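You operate a simulated robot arm through the tools that you are given. There is no shell and no other tool. Be economical: measure what you need, move in short steps, check, and stop when the job is done.

You run a simulated robot arm. Do the job below in one go: nothing can be reset, and whatever is moved stays where it is left.

TASK
Fetch the white card and set it on the red tray.
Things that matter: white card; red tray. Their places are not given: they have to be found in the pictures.

It is judged by the outcome, as a careful person would: the job done as asked, and still so three seconds after it is handed in. It fails if anything else is knocked over, pushed out of place, dropped, spilled or broken.

THE ROBOT
A 7-joint arm with a two-finger parallel gripper, fixed in place. Base frame: the origin is at the foot of the arm, x ahead of it, y to its left, z up; the work surface is at about z = 0. Units: m, rad, N and s.
With the tool pointing down near the work surface it reaches from about 0.22 to 0.58 m from the base axis. Its first joint turns from -1.152 to 1.152 rad. Payload 2.5 kg.
The TCP is the grasp point between the finger pads, 0.023 m short of the fingertips. In the tool frame z runs along the fingers and y along their closing line. The gripper opens to 0.094 m. The fingers are 0.038 m wide and 0.01 m thick; the gripper's body (0.054 by 0.096 m) begins 0.039 m behind the TCP.
Orientation is that of the tool frame in the base frame, as [roll, pitch, yaw] about the fixed x, y, z axes, in that order (R = Rz(yaw) Ry(pitch) Rx(roll)). With the fingers straight down and closing along the base's y, the tool's x points along the base's -x, its y along +y and its z along -z.

THE INTERFACE
- The arm moves only by the tool nudge_tool. Its argument "rows" is a list of rows, each a list of 7 numbers: the shift along the tool's x, y, z in m, then the turn, a rotation vector about the tool's x, y, z in rad, then the opening, from 0 (shut) to 1 (fully open). In form: [[tx, ty, tz, rx, ry, rz, grip], ...]. A call has 1 to 8 rows; each row shifts and turns the commanded pose from where the row before left it, along the tool's axes as they then stand. Each row takes 0.2 s and may step no farther than 0.05 m and 0.15 rad from the row before; otherwise, or with a gripper value out of range, the whole call is refused. A pose out of reach is approached as far as the arm can. The call stops where the force on the tool passes 40 N (or 10 N more than at its start, if that is more) or the arm is blocked; 0.2 s more then pass. The fingers move at their own pace (about 0.108 m/s each) and stop on an object; they squeeze with about 29 N. The grip force told is the motor's: it shows also when the fingers shut on nothing. Time passes only in rows, and 0.2 s behind the last, so rows that do not move let the fingers close. The reply holds the time, the measured pose of the TCP, the force on the tool along the base axes, the opening and the grip force, in the units named above and with some noise.
- Cameras (640 x 400 px; columns grow to the right, rows downward): "scene" is fixed at [0.1278, -0.4344, 0.532]; the picture's right is [0.58, -0.81, 0.00], its down [-0.57, -0.41, -0.71] and it looks along [0.58, 0.42, -0.70] (base axes); focal length 227 px, centre (320, 200). "wrist" rides on the gripper at [-0.039, 0, -0.044] in the tool frame; the picture's right is [0.00, -1.00, 0.00], its down [0.97, 0.00, -0.24] and it looks along [0.24, 0.00, 0.97] (tool axes); focal length 218 px, centre (320, 200).
- get_image(camera): a new picture of that camera. No time passes.
- measure_at(camera, pixels): for up to 12 pixels [column, row] of the newest picture of that camera ("zoom" is the newest enlarged one), the place [x, y, z] in the base frame of the surface seen there, good to about 0.002 m, but the place of the scene camera against the robot may be out by one fixed shift of up to 0.012 m in any direction. No time passes.
- close_up(camera, box): a new picture of the part [left, top, right, bottom] of that camera's present view, enlarged. No time passes.
- finish_job(): hands the job in; it is judged then, once.

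Go step by step. Measure first, check grasps and placings, and put right what went wrong. The budget is 60 turns and 22 pictures, counting those below and the enlarged ones. Unless the task says otherwise, let go and move clear before handing in, and close with one line.

The tools are called after "Request:" by a JSON object that holds its "op" and its "data". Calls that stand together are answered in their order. nudge_tool: Moves the arm, as the interface text tells. Its arguments: {"type":"object","properties":{"rows":{"type":"array"}},"required":["rows"]} The other tools are called the same way: get_image (camera) takes a picture; measure_at (camera, pixels) gives the place of the surface under pixels of a picture; close_up (camera, box) takes an enlarged picture of a part of a camera's view; finish_job () hands the job in.

At the start:

```text
time_s: 0.0
tool_pos: [0.3657, 0.0824, 0.3198]
tcp_rot: [3.141, 0.0, -3.141]
force: [0.2, 0.2, -0.5]
grip_width: 0.0939
grasp_force: 0.0
```

scene: 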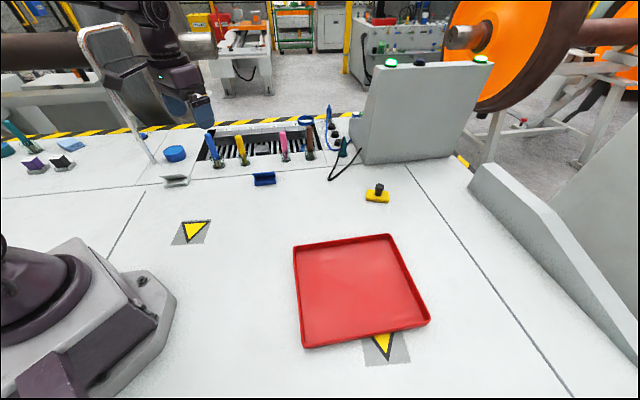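
wrist: 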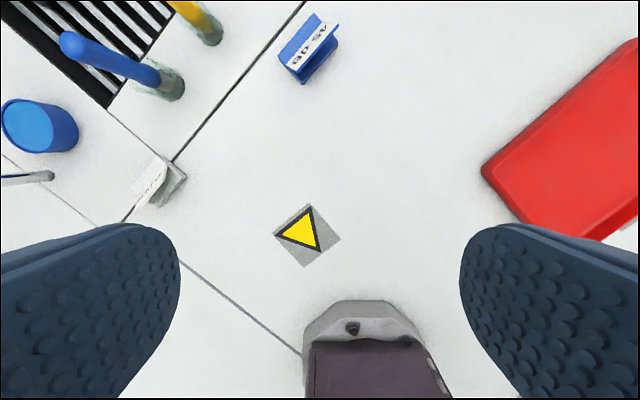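

The tray is at about (360,290) in the scene picture. A whitish item at scene (175,180) / wrist (160,180) may be the card, so I'll enlarge both.

Request:
{"op": "close_up", "data": {"camera": "scene", "box": [130, 110, 290, 210]}}

Request:
{"op": "close_up", "data": {"camera": "wrist", "box": [80, 100, 240, 240]}}

Request:
{"op": "close_up", "data": {"camera": "scene", "box": [0, 110, 130, 190]}}

```text
4.00 times, centred on (210, 160) of scene
```

zoom: 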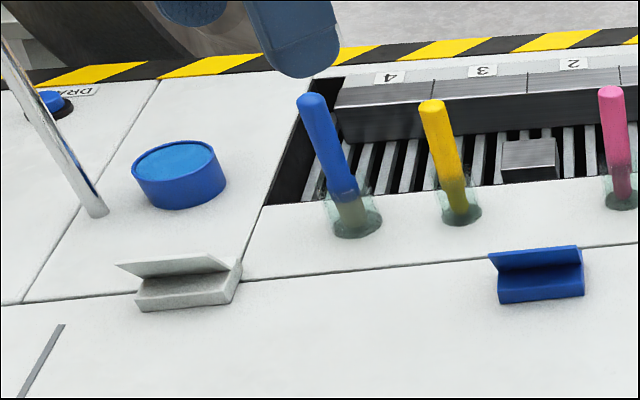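

```text
2.86 times, centred on (160, 170) of wrist
```

zoom: 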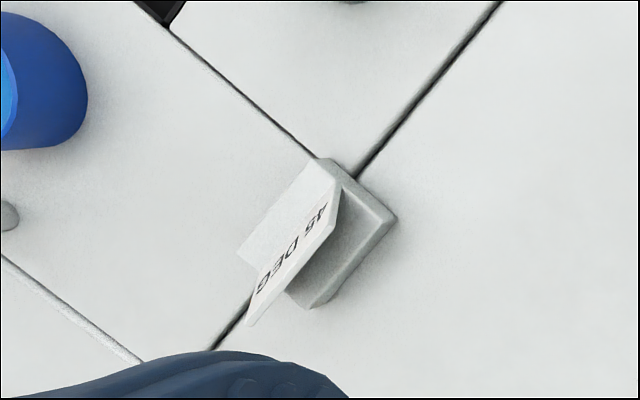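

```text
4.92 times, centred on (65, 150) of scene
```

zoom: 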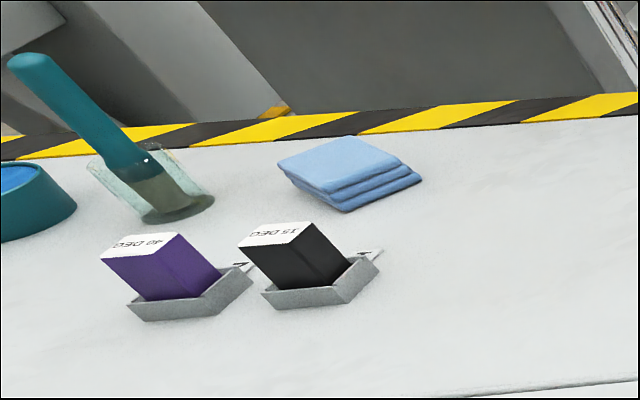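

The white slab marked "45 DEG" leans in a grey cradle and is likely the card. I'll measure points on it, the cradle and the tray.

Request:
{"op": "close_up", "data": {"camera": "wrist", "box": [110, 140, 206, 200]}}

Request:
{"op": "measure_at", "data": {"camera": "wrist", "pixels": [[162, 158], [140, 190], [145, 207], [165, 170], [155, 185], [185, 175], [160, 207], [170, 192], [165, 158], [190, 190], [150, 178], [310, 235]]}}

Request:
{"op": "measure_at", "data": {"camera": "scene", "pixels": [[192, 236], [293, 245], [385, 234], [430, 322], [305, 348], [360, 290], [340, 320], [375, 262], [175, 176], [162, 176], [187, 175], [175, 184]]}}

```text
6.67 times, centred on (158, 170) of wrist
```

zoom: 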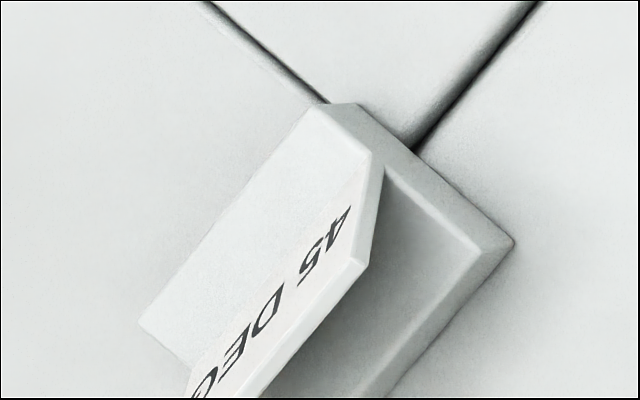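

```text
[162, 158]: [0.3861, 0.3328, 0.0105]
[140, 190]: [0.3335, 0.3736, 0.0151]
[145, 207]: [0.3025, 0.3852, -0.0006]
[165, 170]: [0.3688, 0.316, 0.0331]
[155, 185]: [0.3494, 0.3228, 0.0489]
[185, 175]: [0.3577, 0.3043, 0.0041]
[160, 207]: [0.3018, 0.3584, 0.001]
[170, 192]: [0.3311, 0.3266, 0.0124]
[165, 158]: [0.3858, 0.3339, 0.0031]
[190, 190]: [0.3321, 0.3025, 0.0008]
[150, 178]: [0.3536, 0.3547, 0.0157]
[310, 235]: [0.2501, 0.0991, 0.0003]
```

```text
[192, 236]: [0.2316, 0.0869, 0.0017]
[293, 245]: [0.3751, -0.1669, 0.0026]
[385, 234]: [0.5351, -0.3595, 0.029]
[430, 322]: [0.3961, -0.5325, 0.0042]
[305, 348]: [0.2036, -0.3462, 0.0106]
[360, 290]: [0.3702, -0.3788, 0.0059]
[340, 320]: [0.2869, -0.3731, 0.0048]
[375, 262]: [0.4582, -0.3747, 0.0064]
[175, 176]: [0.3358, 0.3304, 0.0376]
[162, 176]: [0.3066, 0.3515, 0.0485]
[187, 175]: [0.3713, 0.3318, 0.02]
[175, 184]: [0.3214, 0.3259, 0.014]
```

The card leans at about 45° with its top edge near z 0.05. Before approaching, I'll measure the chrome post and the other neighbours.

Request:
{"op": "measure_at", "data": {"camera": "scene", "pixels": [[153, 162], [135, 120], [105, 65], [82, 35], [110, 25], [128, 30], [175, 149], [208, 135], [218, 163], [241, 135], [110, 75], [145, 73]]}}

Request:
{"op": "nudge_tool", "data": {"rows": [[0, 0.045, 0.015, 0, 0, 0, 1], [0, 0.045, 0.015, 0, 0, 0, 1], [0, 0.045, 0.01, 0, 0, 0, 1], [0, 0.045, 0.0, 0, 0, 0, 1]]}}

Request:
{"op": "get_image", "data": {"camera": "wrist"}}

```text
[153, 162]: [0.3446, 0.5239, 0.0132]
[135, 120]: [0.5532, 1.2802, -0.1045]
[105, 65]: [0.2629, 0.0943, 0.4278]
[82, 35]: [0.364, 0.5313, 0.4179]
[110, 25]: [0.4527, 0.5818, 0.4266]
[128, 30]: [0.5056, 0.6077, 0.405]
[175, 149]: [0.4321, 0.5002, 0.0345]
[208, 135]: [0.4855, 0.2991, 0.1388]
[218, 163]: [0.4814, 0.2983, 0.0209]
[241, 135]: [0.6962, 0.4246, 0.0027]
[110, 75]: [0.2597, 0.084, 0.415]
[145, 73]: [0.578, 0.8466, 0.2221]
```

```text
time_s: 1.0
tool_pos: [0.3644, 0.2629, 0.2787]
tcp_rot: [3.141, 0.0, 3.141]
force: [-0.1, 0.3, 0.2]
grip_width: 0.0942
grasp_force: 0.0
```

```text
15 pictures are left
```

wrist: 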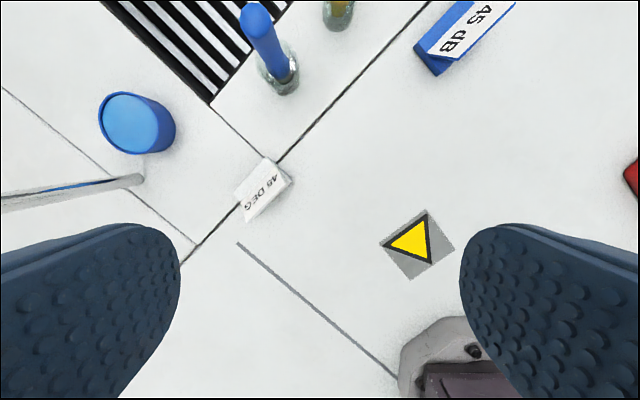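

The post at y≈0.52 and the blue pen at (0.48,0.30) are both clear of the card. I'll move nearer to see its shape and tilt.

Request:
{"op": "nudge_tool", "data": {"rows": [[0, 0.035, 0.03, 0, 0, 0, 1], [0, 0.035, 0.03, 0, 0, 0, 1], [0, 0.0, 0.03, 0, 0, 0, 1], [0, 0, 0, 0, 0, 0, 1]]}}

Request:
{"op": "close_up", "data": {"camera": "wrist", "box": [200, 100, 400, 225]}}

```text
time_s: 2.0
tool_pos: [0.364, 0.3319, 0.1908]
tcp_rot: [-3.138, -0.001, 3.141]
force: [0.4, 0.2, -0.3]
grip_width: 0.094
grasp_force: 0.0
```

```text
3.20 times, centred on (300, 162) of wrist
```

zoom: 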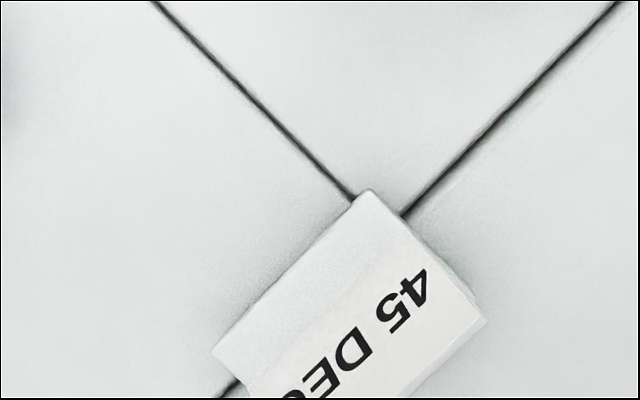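

Request:
{"op": "close_up", "data": {"camera": "wrist", "box": [240, 140, 384, 230]}}

```text
4.44 times, centred on (312, 185) of wrist
```

zoom: 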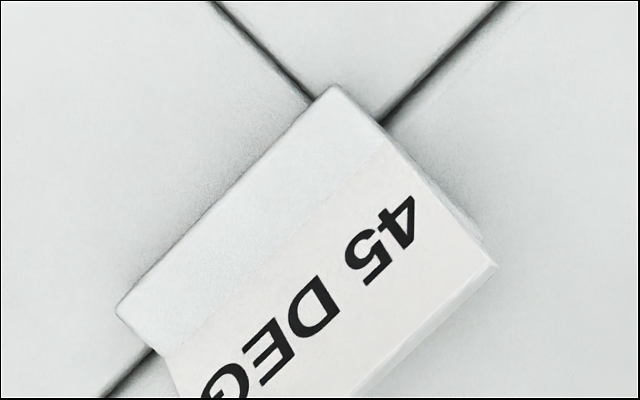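

The slab fills the zoom: its low edge runs (115,305)–(335,85), and the high edge is at lower right, (495,265). I'll measure across it.

Request:
{"op": "measure_at", "data": {"camera": "zoom", "pixels": [[335, 92], [125, 305], [235, 205], [390, 150], [280, 250], [490, 265], [475, 265], [400, 345], [320, 320], [430, 330], [165, 345], [170, 335]]}}

Request:
{"op": "measure_at", "data": {"camera": "zoom", "pixels": [[340, 100], [360, 130], [380, 145], [400, 185], [440, 230], [460, 250], [485, 262], [300, 385], [360, 385], [350, 360], [200, 350], [150, 315]]}}

```text
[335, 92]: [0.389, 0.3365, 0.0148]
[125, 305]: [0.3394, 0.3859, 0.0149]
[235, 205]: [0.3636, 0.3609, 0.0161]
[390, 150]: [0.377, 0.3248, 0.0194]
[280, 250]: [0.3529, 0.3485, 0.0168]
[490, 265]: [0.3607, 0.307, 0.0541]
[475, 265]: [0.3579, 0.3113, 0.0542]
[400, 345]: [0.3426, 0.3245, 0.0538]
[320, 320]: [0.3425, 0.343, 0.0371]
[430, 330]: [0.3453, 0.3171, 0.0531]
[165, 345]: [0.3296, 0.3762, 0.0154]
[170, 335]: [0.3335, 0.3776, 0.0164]
```

```text
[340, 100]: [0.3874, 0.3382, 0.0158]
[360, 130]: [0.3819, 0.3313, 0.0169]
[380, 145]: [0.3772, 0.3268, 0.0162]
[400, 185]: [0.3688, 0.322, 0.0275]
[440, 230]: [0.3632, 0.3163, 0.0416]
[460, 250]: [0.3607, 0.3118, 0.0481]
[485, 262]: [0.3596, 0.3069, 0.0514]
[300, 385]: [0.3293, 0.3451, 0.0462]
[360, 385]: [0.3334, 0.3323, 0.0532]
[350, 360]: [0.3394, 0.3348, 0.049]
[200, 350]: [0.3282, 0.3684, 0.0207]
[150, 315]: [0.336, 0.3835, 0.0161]
```

The readings show a flat part at z 0.016 and a steep face rising to z 0.054, so the shape isn't what I assumed. I'll compare it with the similar items in enlarged scene views.

Request:
{"op": "close_up", "data": {"camera": "scene", "box": [151, 165, 199, 195]}}

Request:
{"op": "close_up", "data": {"camera": "scene", "box": [15, 148, 79, 188]}}

```text
13.33 times, centred on (175, 180) of scene
```

zoom: 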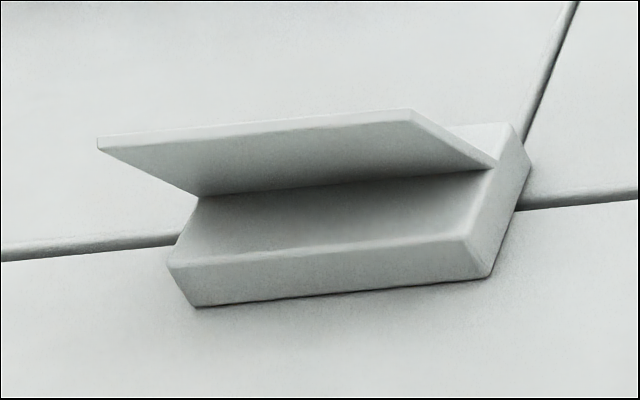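

```text
10.00 times, centred on (47, 168) of scene
```

zoom: 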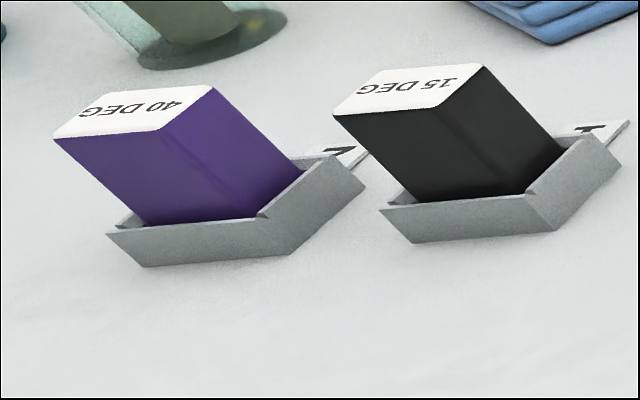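

The enlarged scene view (zoom 95–500, 105–195) shows a thin white card standing in a slotted base. It leans about 56° from horizontal, its slot runs along (0.707,-0.707), and its top edge is centred near (0.335,0.331,0.053). I'll move back along the card's plane and turn the gripper 45°.

Request:
{"op": "nudge_tool", "data": {"rows": [[0.035, -0.02, 0.0, 0, 0, 0, 1], [0.034, -0.021, 0.0, 0, 0, 0, 1], [0, 0, 0, 0, 0, 0.1309, 1], [0, 0, 0, 0, 0, 0.1309, 1], [0, 0, 0, 0, 0, 0.1309, 1], [0, 0, 0, 0, 0, 0.1309, 1], [0, 0, 0, 0, 0, 0.1309, 0.6], [0, 0, 0, 0, 0, 0.1309, 0.6]]}}

Request:
{"op": "nudge_tool", "data": {"rows": [[0, 0, 0, -0.148, 0, 0, 0.35], [0, 0, 0, -0.148, 0, 0, 0.35], [0, 0, 0, -0.148, 0, 0, 0.35], [0, 0, 0, -0.148, 0, 0, 0.35], [0, 0, 0, 0, 0, 0, 0.35]]}}

Request:
{"op": "get_image", "data": {"camera": "wrist"}}

```text
time_s: 3.8
tool_pos: [0.2966, 0.2911, 0.1912]
tcp_rot: [-3.141, 0.0, 2.355]
force: [0.9, -0.6, 0.1]
grip_width: 0.0566
grasp_force: 0.1
```

```text
time_s: 5.0
tool_pos: [0.2975, 0.2908, 0.1896]
tcp_rot: [2.548, 0.001, 2.355]
force: [-0.2, -0.5, -0.6]
grip_width: 0.0329
grasp_force: 0.0
```

```text
10 pictures are left
```

wrist: 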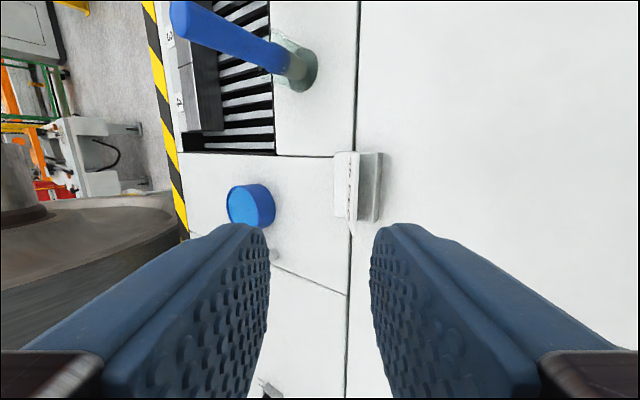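

The card is nearly edge-on at column 353, offset to the right as expected. I'll shift about 0.032 m along tool −y to line up with its plane, move in 0.05 m, and look again.

Request:
{"op": "nudge_tool", "data": {"rows": [[0.002, -0.0316, 0, 0, 0, 0, 0.35], [0, 0, 0.05, 0, 0, 0, 0.35], [0, 0, 0, 0, 0, 0, 0.35]]}}

Request:
{"op": "close_up", "data": {"camera": "wrist", "box": [240, 150, 400, 250]}}

```text
time_s: 5.8
tool_pos: [0.2965, 0.2934, 0.1316]
tcp_rot: [2.55, 0.0, 2.356]
force: [0.3, -0.2, -0.2]
grip_width: 0.0331
grasp_force: 0.0
```

```text
4.00 times, centred on (320, 200) of wrist
```

zoom: 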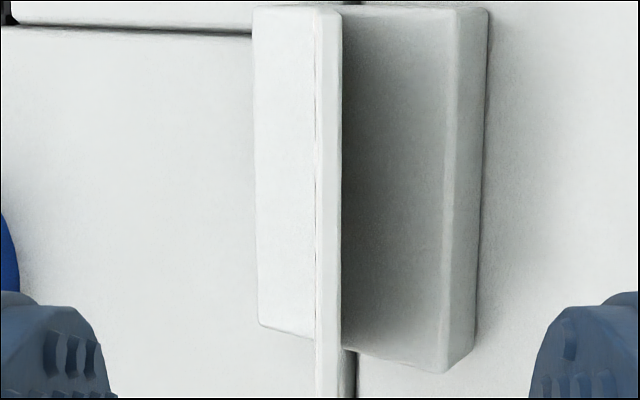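

The card is edge-on, its top edge at zoom columns 318–342, which is almost centred. I'll measure its edge to fine-tune the tilt and centre.

Request:
{"op": "measure_at", "data": {"camera": "zoom", "pixels": [[328, 60], [336, 60], [332, 200], [328, 300], [336, 300], [332, 390], [318, 200], [332, 18], [300, 150], [440, 150], [325, 200], [339, 200]]}}

Request:
{"op": "get_image", "data": {"camera": "wrist"}}

```text
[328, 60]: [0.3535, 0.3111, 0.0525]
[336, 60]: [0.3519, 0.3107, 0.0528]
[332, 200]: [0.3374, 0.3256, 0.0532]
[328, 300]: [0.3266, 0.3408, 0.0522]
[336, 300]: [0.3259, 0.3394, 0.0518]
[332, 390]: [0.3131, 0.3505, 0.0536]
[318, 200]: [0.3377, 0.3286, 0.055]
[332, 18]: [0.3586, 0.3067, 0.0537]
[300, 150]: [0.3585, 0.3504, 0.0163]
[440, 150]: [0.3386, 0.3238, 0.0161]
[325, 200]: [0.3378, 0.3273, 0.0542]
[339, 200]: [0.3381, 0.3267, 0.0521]
```

```text
8 pictures are left
```

wrist: 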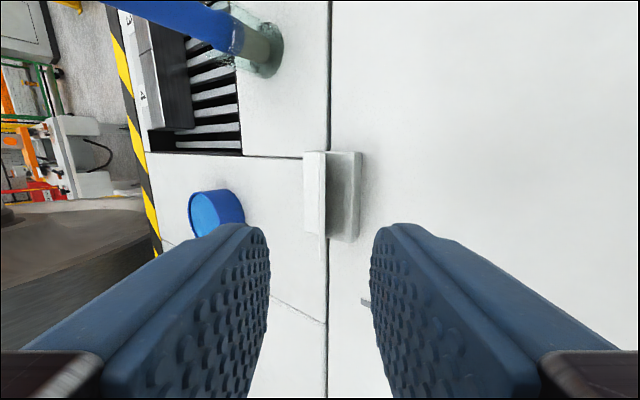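

The edge sits 1–2 px right of centre and the tilt matches, so I'll shift 1 mm along −y. Then I'll advance until the TCP is about at the card's top edge, leaving the fingertips clear of the base.

Request:
{"op": "nudge_tool", "data": {"rows": [[0, -0.001, 0.03, 0, 0, 0, 0.3], [0, 0, 0.03, 0, 0, 0, 0.3], [0, 0, 0.02, 0, 0, 0, 0.3], [0, 0, 0.012, 0, 0, 0, 0.3], [0, 0, 0, 0, 0, 0, 0.3]]}}

Request:
{"op": "get_image", "data": {"camera": "wrist"}}

```text
time_s: 7.0
tool_pos: [0.3316, 0.3291, 0.0537]
tcp_rot: [2.551, 0.001, 2.355]
force: [-1.6, 0.5, 0.1]
grip_width: 0.0282
grasp_force: 0.0
```

```text
7 pictures are left
```

wrist: 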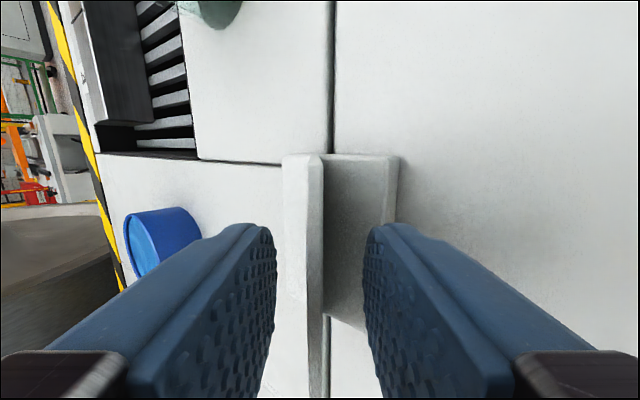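

Between the fingertips (275 and 365, middle 320) the card edge is at about column 315, so it's slightly left. I'll correct by 1.2 mm and close.

Request:
{"op": "nudge_tool", "data": {"rows": [[0, 0.0012, 0, 0, 0, 0, 0.3], [0, 0, 0, 0, 0, 0, 0.15], [0, 0, 0, 0, 0, 0, 0], [0, 0, 0, 0, 0, 0, 0], [0, 0, 0, 0, 0, 0, 0]]}}

Request:
{"op": "close_up", "data": {"camera": "wrist", "box": [200, 130, 440, 280]}}

```text
time_s: 8.2
tool_pos: [0.3328, 0.3319, 0.0551]
tcp_rot: [2.547, 0.001, 2.354]
force: [1.3, 0.9, 2.6]
grip_width: 0.0031
grasp_force: 28.5
```

```text
2.67 times, centred on (320, 205) of wrist
```

zoom: 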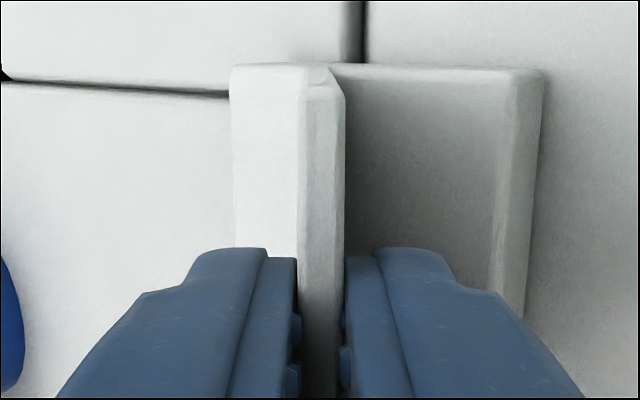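

The fingers stopped at 3.1 mm on the card with little side force, so it is held. I'll draw it out gently along its own plane.

Request:
{"op": "nudge_tool", "data": {"rows": [[0, 0, -0.005, 0, 0, 0, 0], [0, 0, -0.005, 0, 0, 0, 0], [0, 0, -0.006, 0, 0, 0, 0], [0, 0, -0.008, 0, 0, 0, 0], [0, 0, -0.008, 0, 0, 0, 0], [0, 0, -0.01, 0, 0, 0, 0], [0, 0, 0, 0, 0, 0, 0]]}}

Request:
{"op": "get_image", "data": {"camera": "wrist"}}

```text
time_s: 9.8
tool_pos: [0.3164, 0.312, 0.0893]
tcp_rot: [2.549, 0.0, 2.358]
force: [-0.2, -0.4, -0.4]
grip_width: 0.0031
grasp_force: 28.7
```

```text
5 pictures are left
```

wrist: 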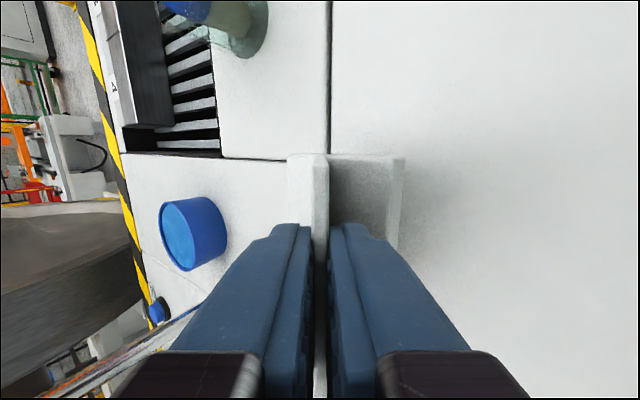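

The grey base still spans about 118 px (287–405) even though I backed off 42 mm, so it may have come up with the card. I'll check from the scene camera.

Request:
{"op": "close_up", "data": {"camera": "scene", "box": [120, 120, 232, 190]}}

Request:
{"op": "measure_at", "data": {"camera": "wrist", "pixels": [[305, 180], [360, 180], [395, 200], [320, 180], [397, 165], [295, 210], [375, 160], [345, 158]]}}

```text
5.71 times, centred on (176, 155) of scene
```

zoom: 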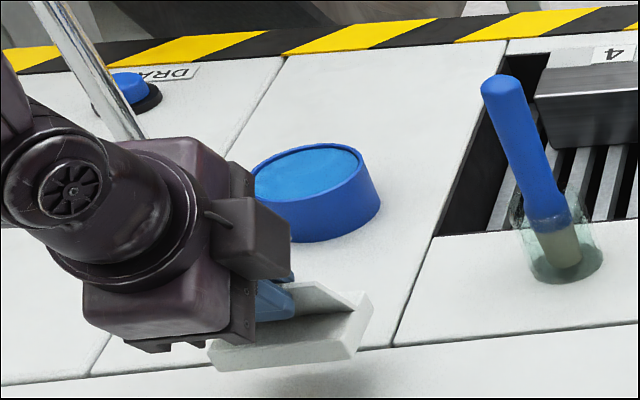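

```text
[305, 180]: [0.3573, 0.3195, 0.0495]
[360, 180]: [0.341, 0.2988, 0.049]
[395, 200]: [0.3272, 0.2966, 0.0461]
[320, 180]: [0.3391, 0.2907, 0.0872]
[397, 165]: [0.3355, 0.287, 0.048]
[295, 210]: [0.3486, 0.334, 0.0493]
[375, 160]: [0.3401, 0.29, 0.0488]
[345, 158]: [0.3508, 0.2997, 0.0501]
```

The base rose evenly with the card (its top went from z 0.016 to 0.049), so card and base are one rigid piece, like the blue "45 dB" one. I'll raise it straight up, then swing −90° about the base axis toward the tray, keeping the foot level.

Request:
{"op": "nudge_tool", "data": {"rows": [[0, 0.0112, -0.0166, 0, 0, 0, 0], [0, 0.0224, -0.0332, 0, 0, 0, 0], [0, 0.0224, -0.0332, 0, 0, 0, 0], [0, 0.0224, -0.0332, 0, 0, 0, 0], [0, 0.0112, -0.0166, 0, 0, 0, 0], [0, 0, 0, 0, 0, 0, 0]]}}

Request:
{"op": "nudge_tool", "data": {"rows": [[-0.04644, -0.00202, -0.00136, 0, -0.0584, 0.0869, 0], [-0.04644, -0.00202, -0.00136, 0, -0.0584, 0.0869, 0], [-0.04644, -0.00202, -0.00136, 0, -0.0584, 0.0869, 0], [-0.04644, -0.00202, -0.00136, 0, -0.0584, 0.0869, 0], [-0.04644, -0.00202, -0.00136, 0, -0.0584, 0.0869, 0], [-0.04644, -0.00202, -0.00136, 0, -0.0584, 0.0869, 0], [-0.04644, -0.00202, -0.00136, 0, -0.0584, 0.0869, 0]]}}

```text
time_s: 11.2
tool_pos: [0.3179, 0.3137, 0.2488]
tcp_rot: [2.55, 0.0, 2.355]
force: [-0.1, 1.0, -0.3]
grip_width: 0.003
grasp_force: 29.1
```

```text
time_s: 12.8
tool_pos: [0.4447, 0.0217, 0.2503]
tcp_rot: [2.549, 0.0, 1.621]
force: [-0.3, -0.6, -0.1]
grip_width: 0.0029
grasp_force: 28.9
```

The swing is on course and the grip is steady. I'll finish the remaining eight steps and look.

Request:
{"op": "nudge_tool", "data": {"rows": [[-0.04644, -0.00202, -0.00136, 0, -0.0584, 0.0869, 0], [-0.04644, -0.00202, -0.00136, 0, -0.0584, 0.0869, 0], [-0.04644, -0.00202, -0.00136, 0, -0.0584, 0.0869, 0], [-0.04644, -0.00202, -0.00136, 0, -0.0584, 0.0869, 0], [-0.04644, -0.00202, -0.00136, 0, -0.0584, 0.0869, 0], [-0.04644, -0.00202, -0.00136, 0, -0.0584, 0.0869, 0], [-0.04644, -0.00202, -0.00136, 0, -0.0584, 0.0869, 0], [-0.04644, -0.00202, -0.00136, 0, -0.0584, 0.0869, 0]]}}

Request:
{"op": "get_image", "data": {"camera": "wrist"}}

```text
time_s: 14.6
tool_pos: [0.3155, -0.3134, 0.2514]
tcp_rot: [2.551, 0.0, 0.783]
force: [0.0, -1.1, -0.8]
grip_width: 0.0031
grasp_force: 28.8
```

```text
3 pictures are left
```

wrist: 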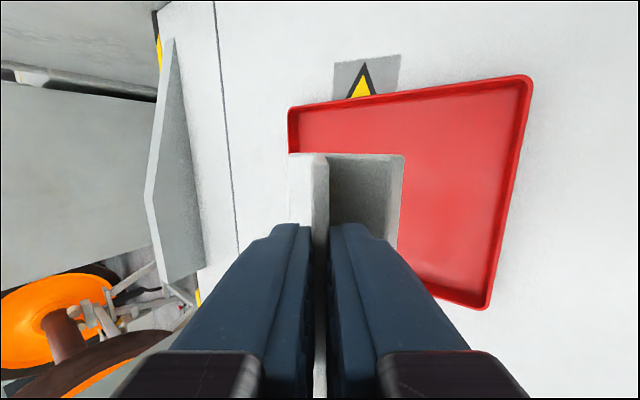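

The tray is in view, with visible corners at (290,108), (527,80) and (487,305). I'll measure it in this accurate view.

Request:
{"op": "measure_at", "data": {"camera": "wrist", "pixels": [[290, 108], [527, 80], [487, 305], [430, 200], [410, 130], [450, 250], [300, 130], [360, 165], [360, 215], [397, 165], [298, 165], [298, 210]]}}

```text
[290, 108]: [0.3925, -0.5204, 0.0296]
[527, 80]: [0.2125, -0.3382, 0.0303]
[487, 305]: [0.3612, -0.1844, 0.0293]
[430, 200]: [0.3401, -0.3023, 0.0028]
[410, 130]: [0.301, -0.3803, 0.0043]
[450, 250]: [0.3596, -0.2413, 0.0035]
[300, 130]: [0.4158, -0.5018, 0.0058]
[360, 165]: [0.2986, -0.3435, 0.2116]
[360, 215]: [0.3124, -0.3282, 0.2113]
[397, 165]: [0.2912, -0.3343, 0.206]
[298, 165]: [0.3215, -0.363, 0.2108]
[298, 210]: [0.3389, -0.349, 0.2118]
```

The tray centre is about (0.377,-0.352) with its floor at z 0.004, so the card's foot should touch when the TCP is at z≈0.059. I'll move over the centre and lower most of the way.

Request:
{"op": "nudge_tool", "data": {"rows": [[0.008, 0.0187, 0.0126, 0, 0, 0, 0], [0.0083, 0.0186, 0.0126, 0, 0, 0, 0], [0, -0.0224, 0.0332, 0, 0, 0, 0], [0, -0.0224, 0.0332, 0, 0, 0, 0], [0, -0.0224, 0.0332, 0, 0, 0, 0], [0, -0.0224, 0.0332, 0, 0, 0, 0], [0, -0.0084, 0.01245, 0, 0, 0, 0], [0, 0, 0, 0, 0, 0, 0]]}}

```text
time_s: 16.4
tool_pos: [0.3596, -0.3338, 0.0744]
tcp_rot: [2.548, 0.0, 0.785]
force: [0.1, 0.6, -0.7]
grip_width: 0.0031
grasp_force: 28.3
```

No contact yet at z 0.074. I'll lower the last 15 mm in small steps.

Request:
{"op": "nudge_tool", "data": {"rows": [[0, -0.00447, 0.00663, 0, 0, 0, 0], [0, -0.00224, 0.00332, 0, 0, 0, 0], [0, -0.00112, 0.00166, 0, 0, 0, 0], [0, 0, 0, 0, 0, 0, 0]]}}

Request:
{"op": "close_up", "data": {"camera": "scene", "box": [280, 220, 440, 320]}}

```text
time_s: 17.4
tool_pos: [0.3594, -0.335, 0.0614]
tcp_rot: [2.551, 0.0, 0.784]
force: [1.1, 0.3, 0.5]
grip_width: 0.0033
grasp_force: 29.0
```

```text
4.00 times, centred on (360, 270) of scene
```

zoom: 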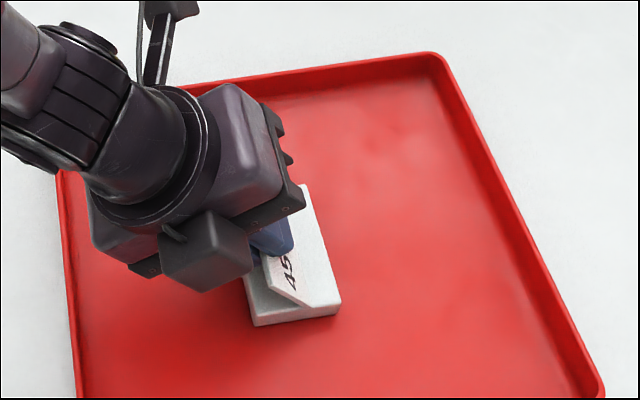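

The card's foot is level just above the tray floor. I'll ease down in 1 mm steps to feel for contact.

Request:
{"op": "nudge_tool", "data": {"rows": [[0, -0.00056, 0.00083, 0, 0, 0, 0], [0, -0.00056, 0.00083, 0, 0, 0, 0], [0, -0.00028, 0.0004, 0, 0, 0, 0], [0, 0, 0, 0, 0, 0, 0]]}}

```text
time_s: 18.4
tool_pos: [0.3595, -0.3352, 0.0596]
tcp_rot: [2.546, 0.0, 0.786]
force: [-1.5, 1.4, 9.9]
grip_width: 0.0033
grasp_force: 29.1
```

There is about 10 N of contact at z 0.0596, so it is seated. I'll open slightly and back out along the card's plane.

Request:
{"op": "nudge_tool", "data": {"rows": [[0, 0, 0, 0, 0, 0, 0.1], [0, 0, 0, 0, 0, 0, 0.22], [0, 0, 0, 0, 0, 0, 0.22], [0, 0, -0.015, 0, 0, 0, 0.22], [0, 0, -0.03, 0, 0, 0, 0.22], [0, 0, -0.05, 0, 0, 0, 0.22], [0, 0, -0.05, 0, 0, 0, 0.22], [0, 0, 0, 0, 0, 0, 0.22]]}}

Request:
{"op": "get_image", "data": {"camera": "scene"}}

```text
time_s: 20.2
tool_pos: [0.3013, -0.2762, 0.1797]
tcp_rot: [2.549, 0.0, 0.786]
force: [0.0, 0.1, -0.1]
grip_width: 0.0209
grasp_force: 0.0
```

```text
1 pictures are left
```

scene: 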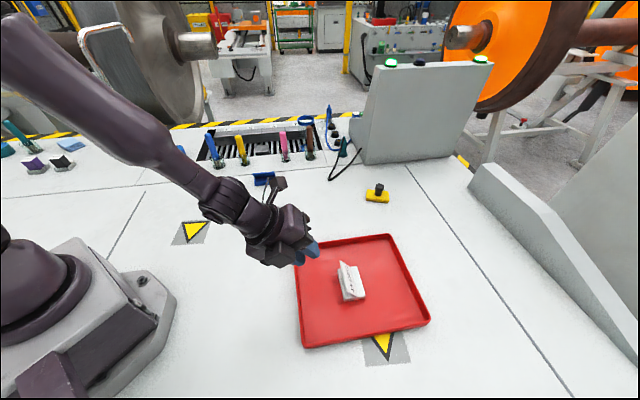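

The card stands upright in the tray at scene (350,282). The gripper is clear and nothing else has moved, so I'm handing in.

Request:
{"op": "finish_job", "data": {}}

```text
The job is handed in.
```

The white card is standing upright near the middle of the red tray; its slotted foot came up with it as one piece, and nothing else was moved.
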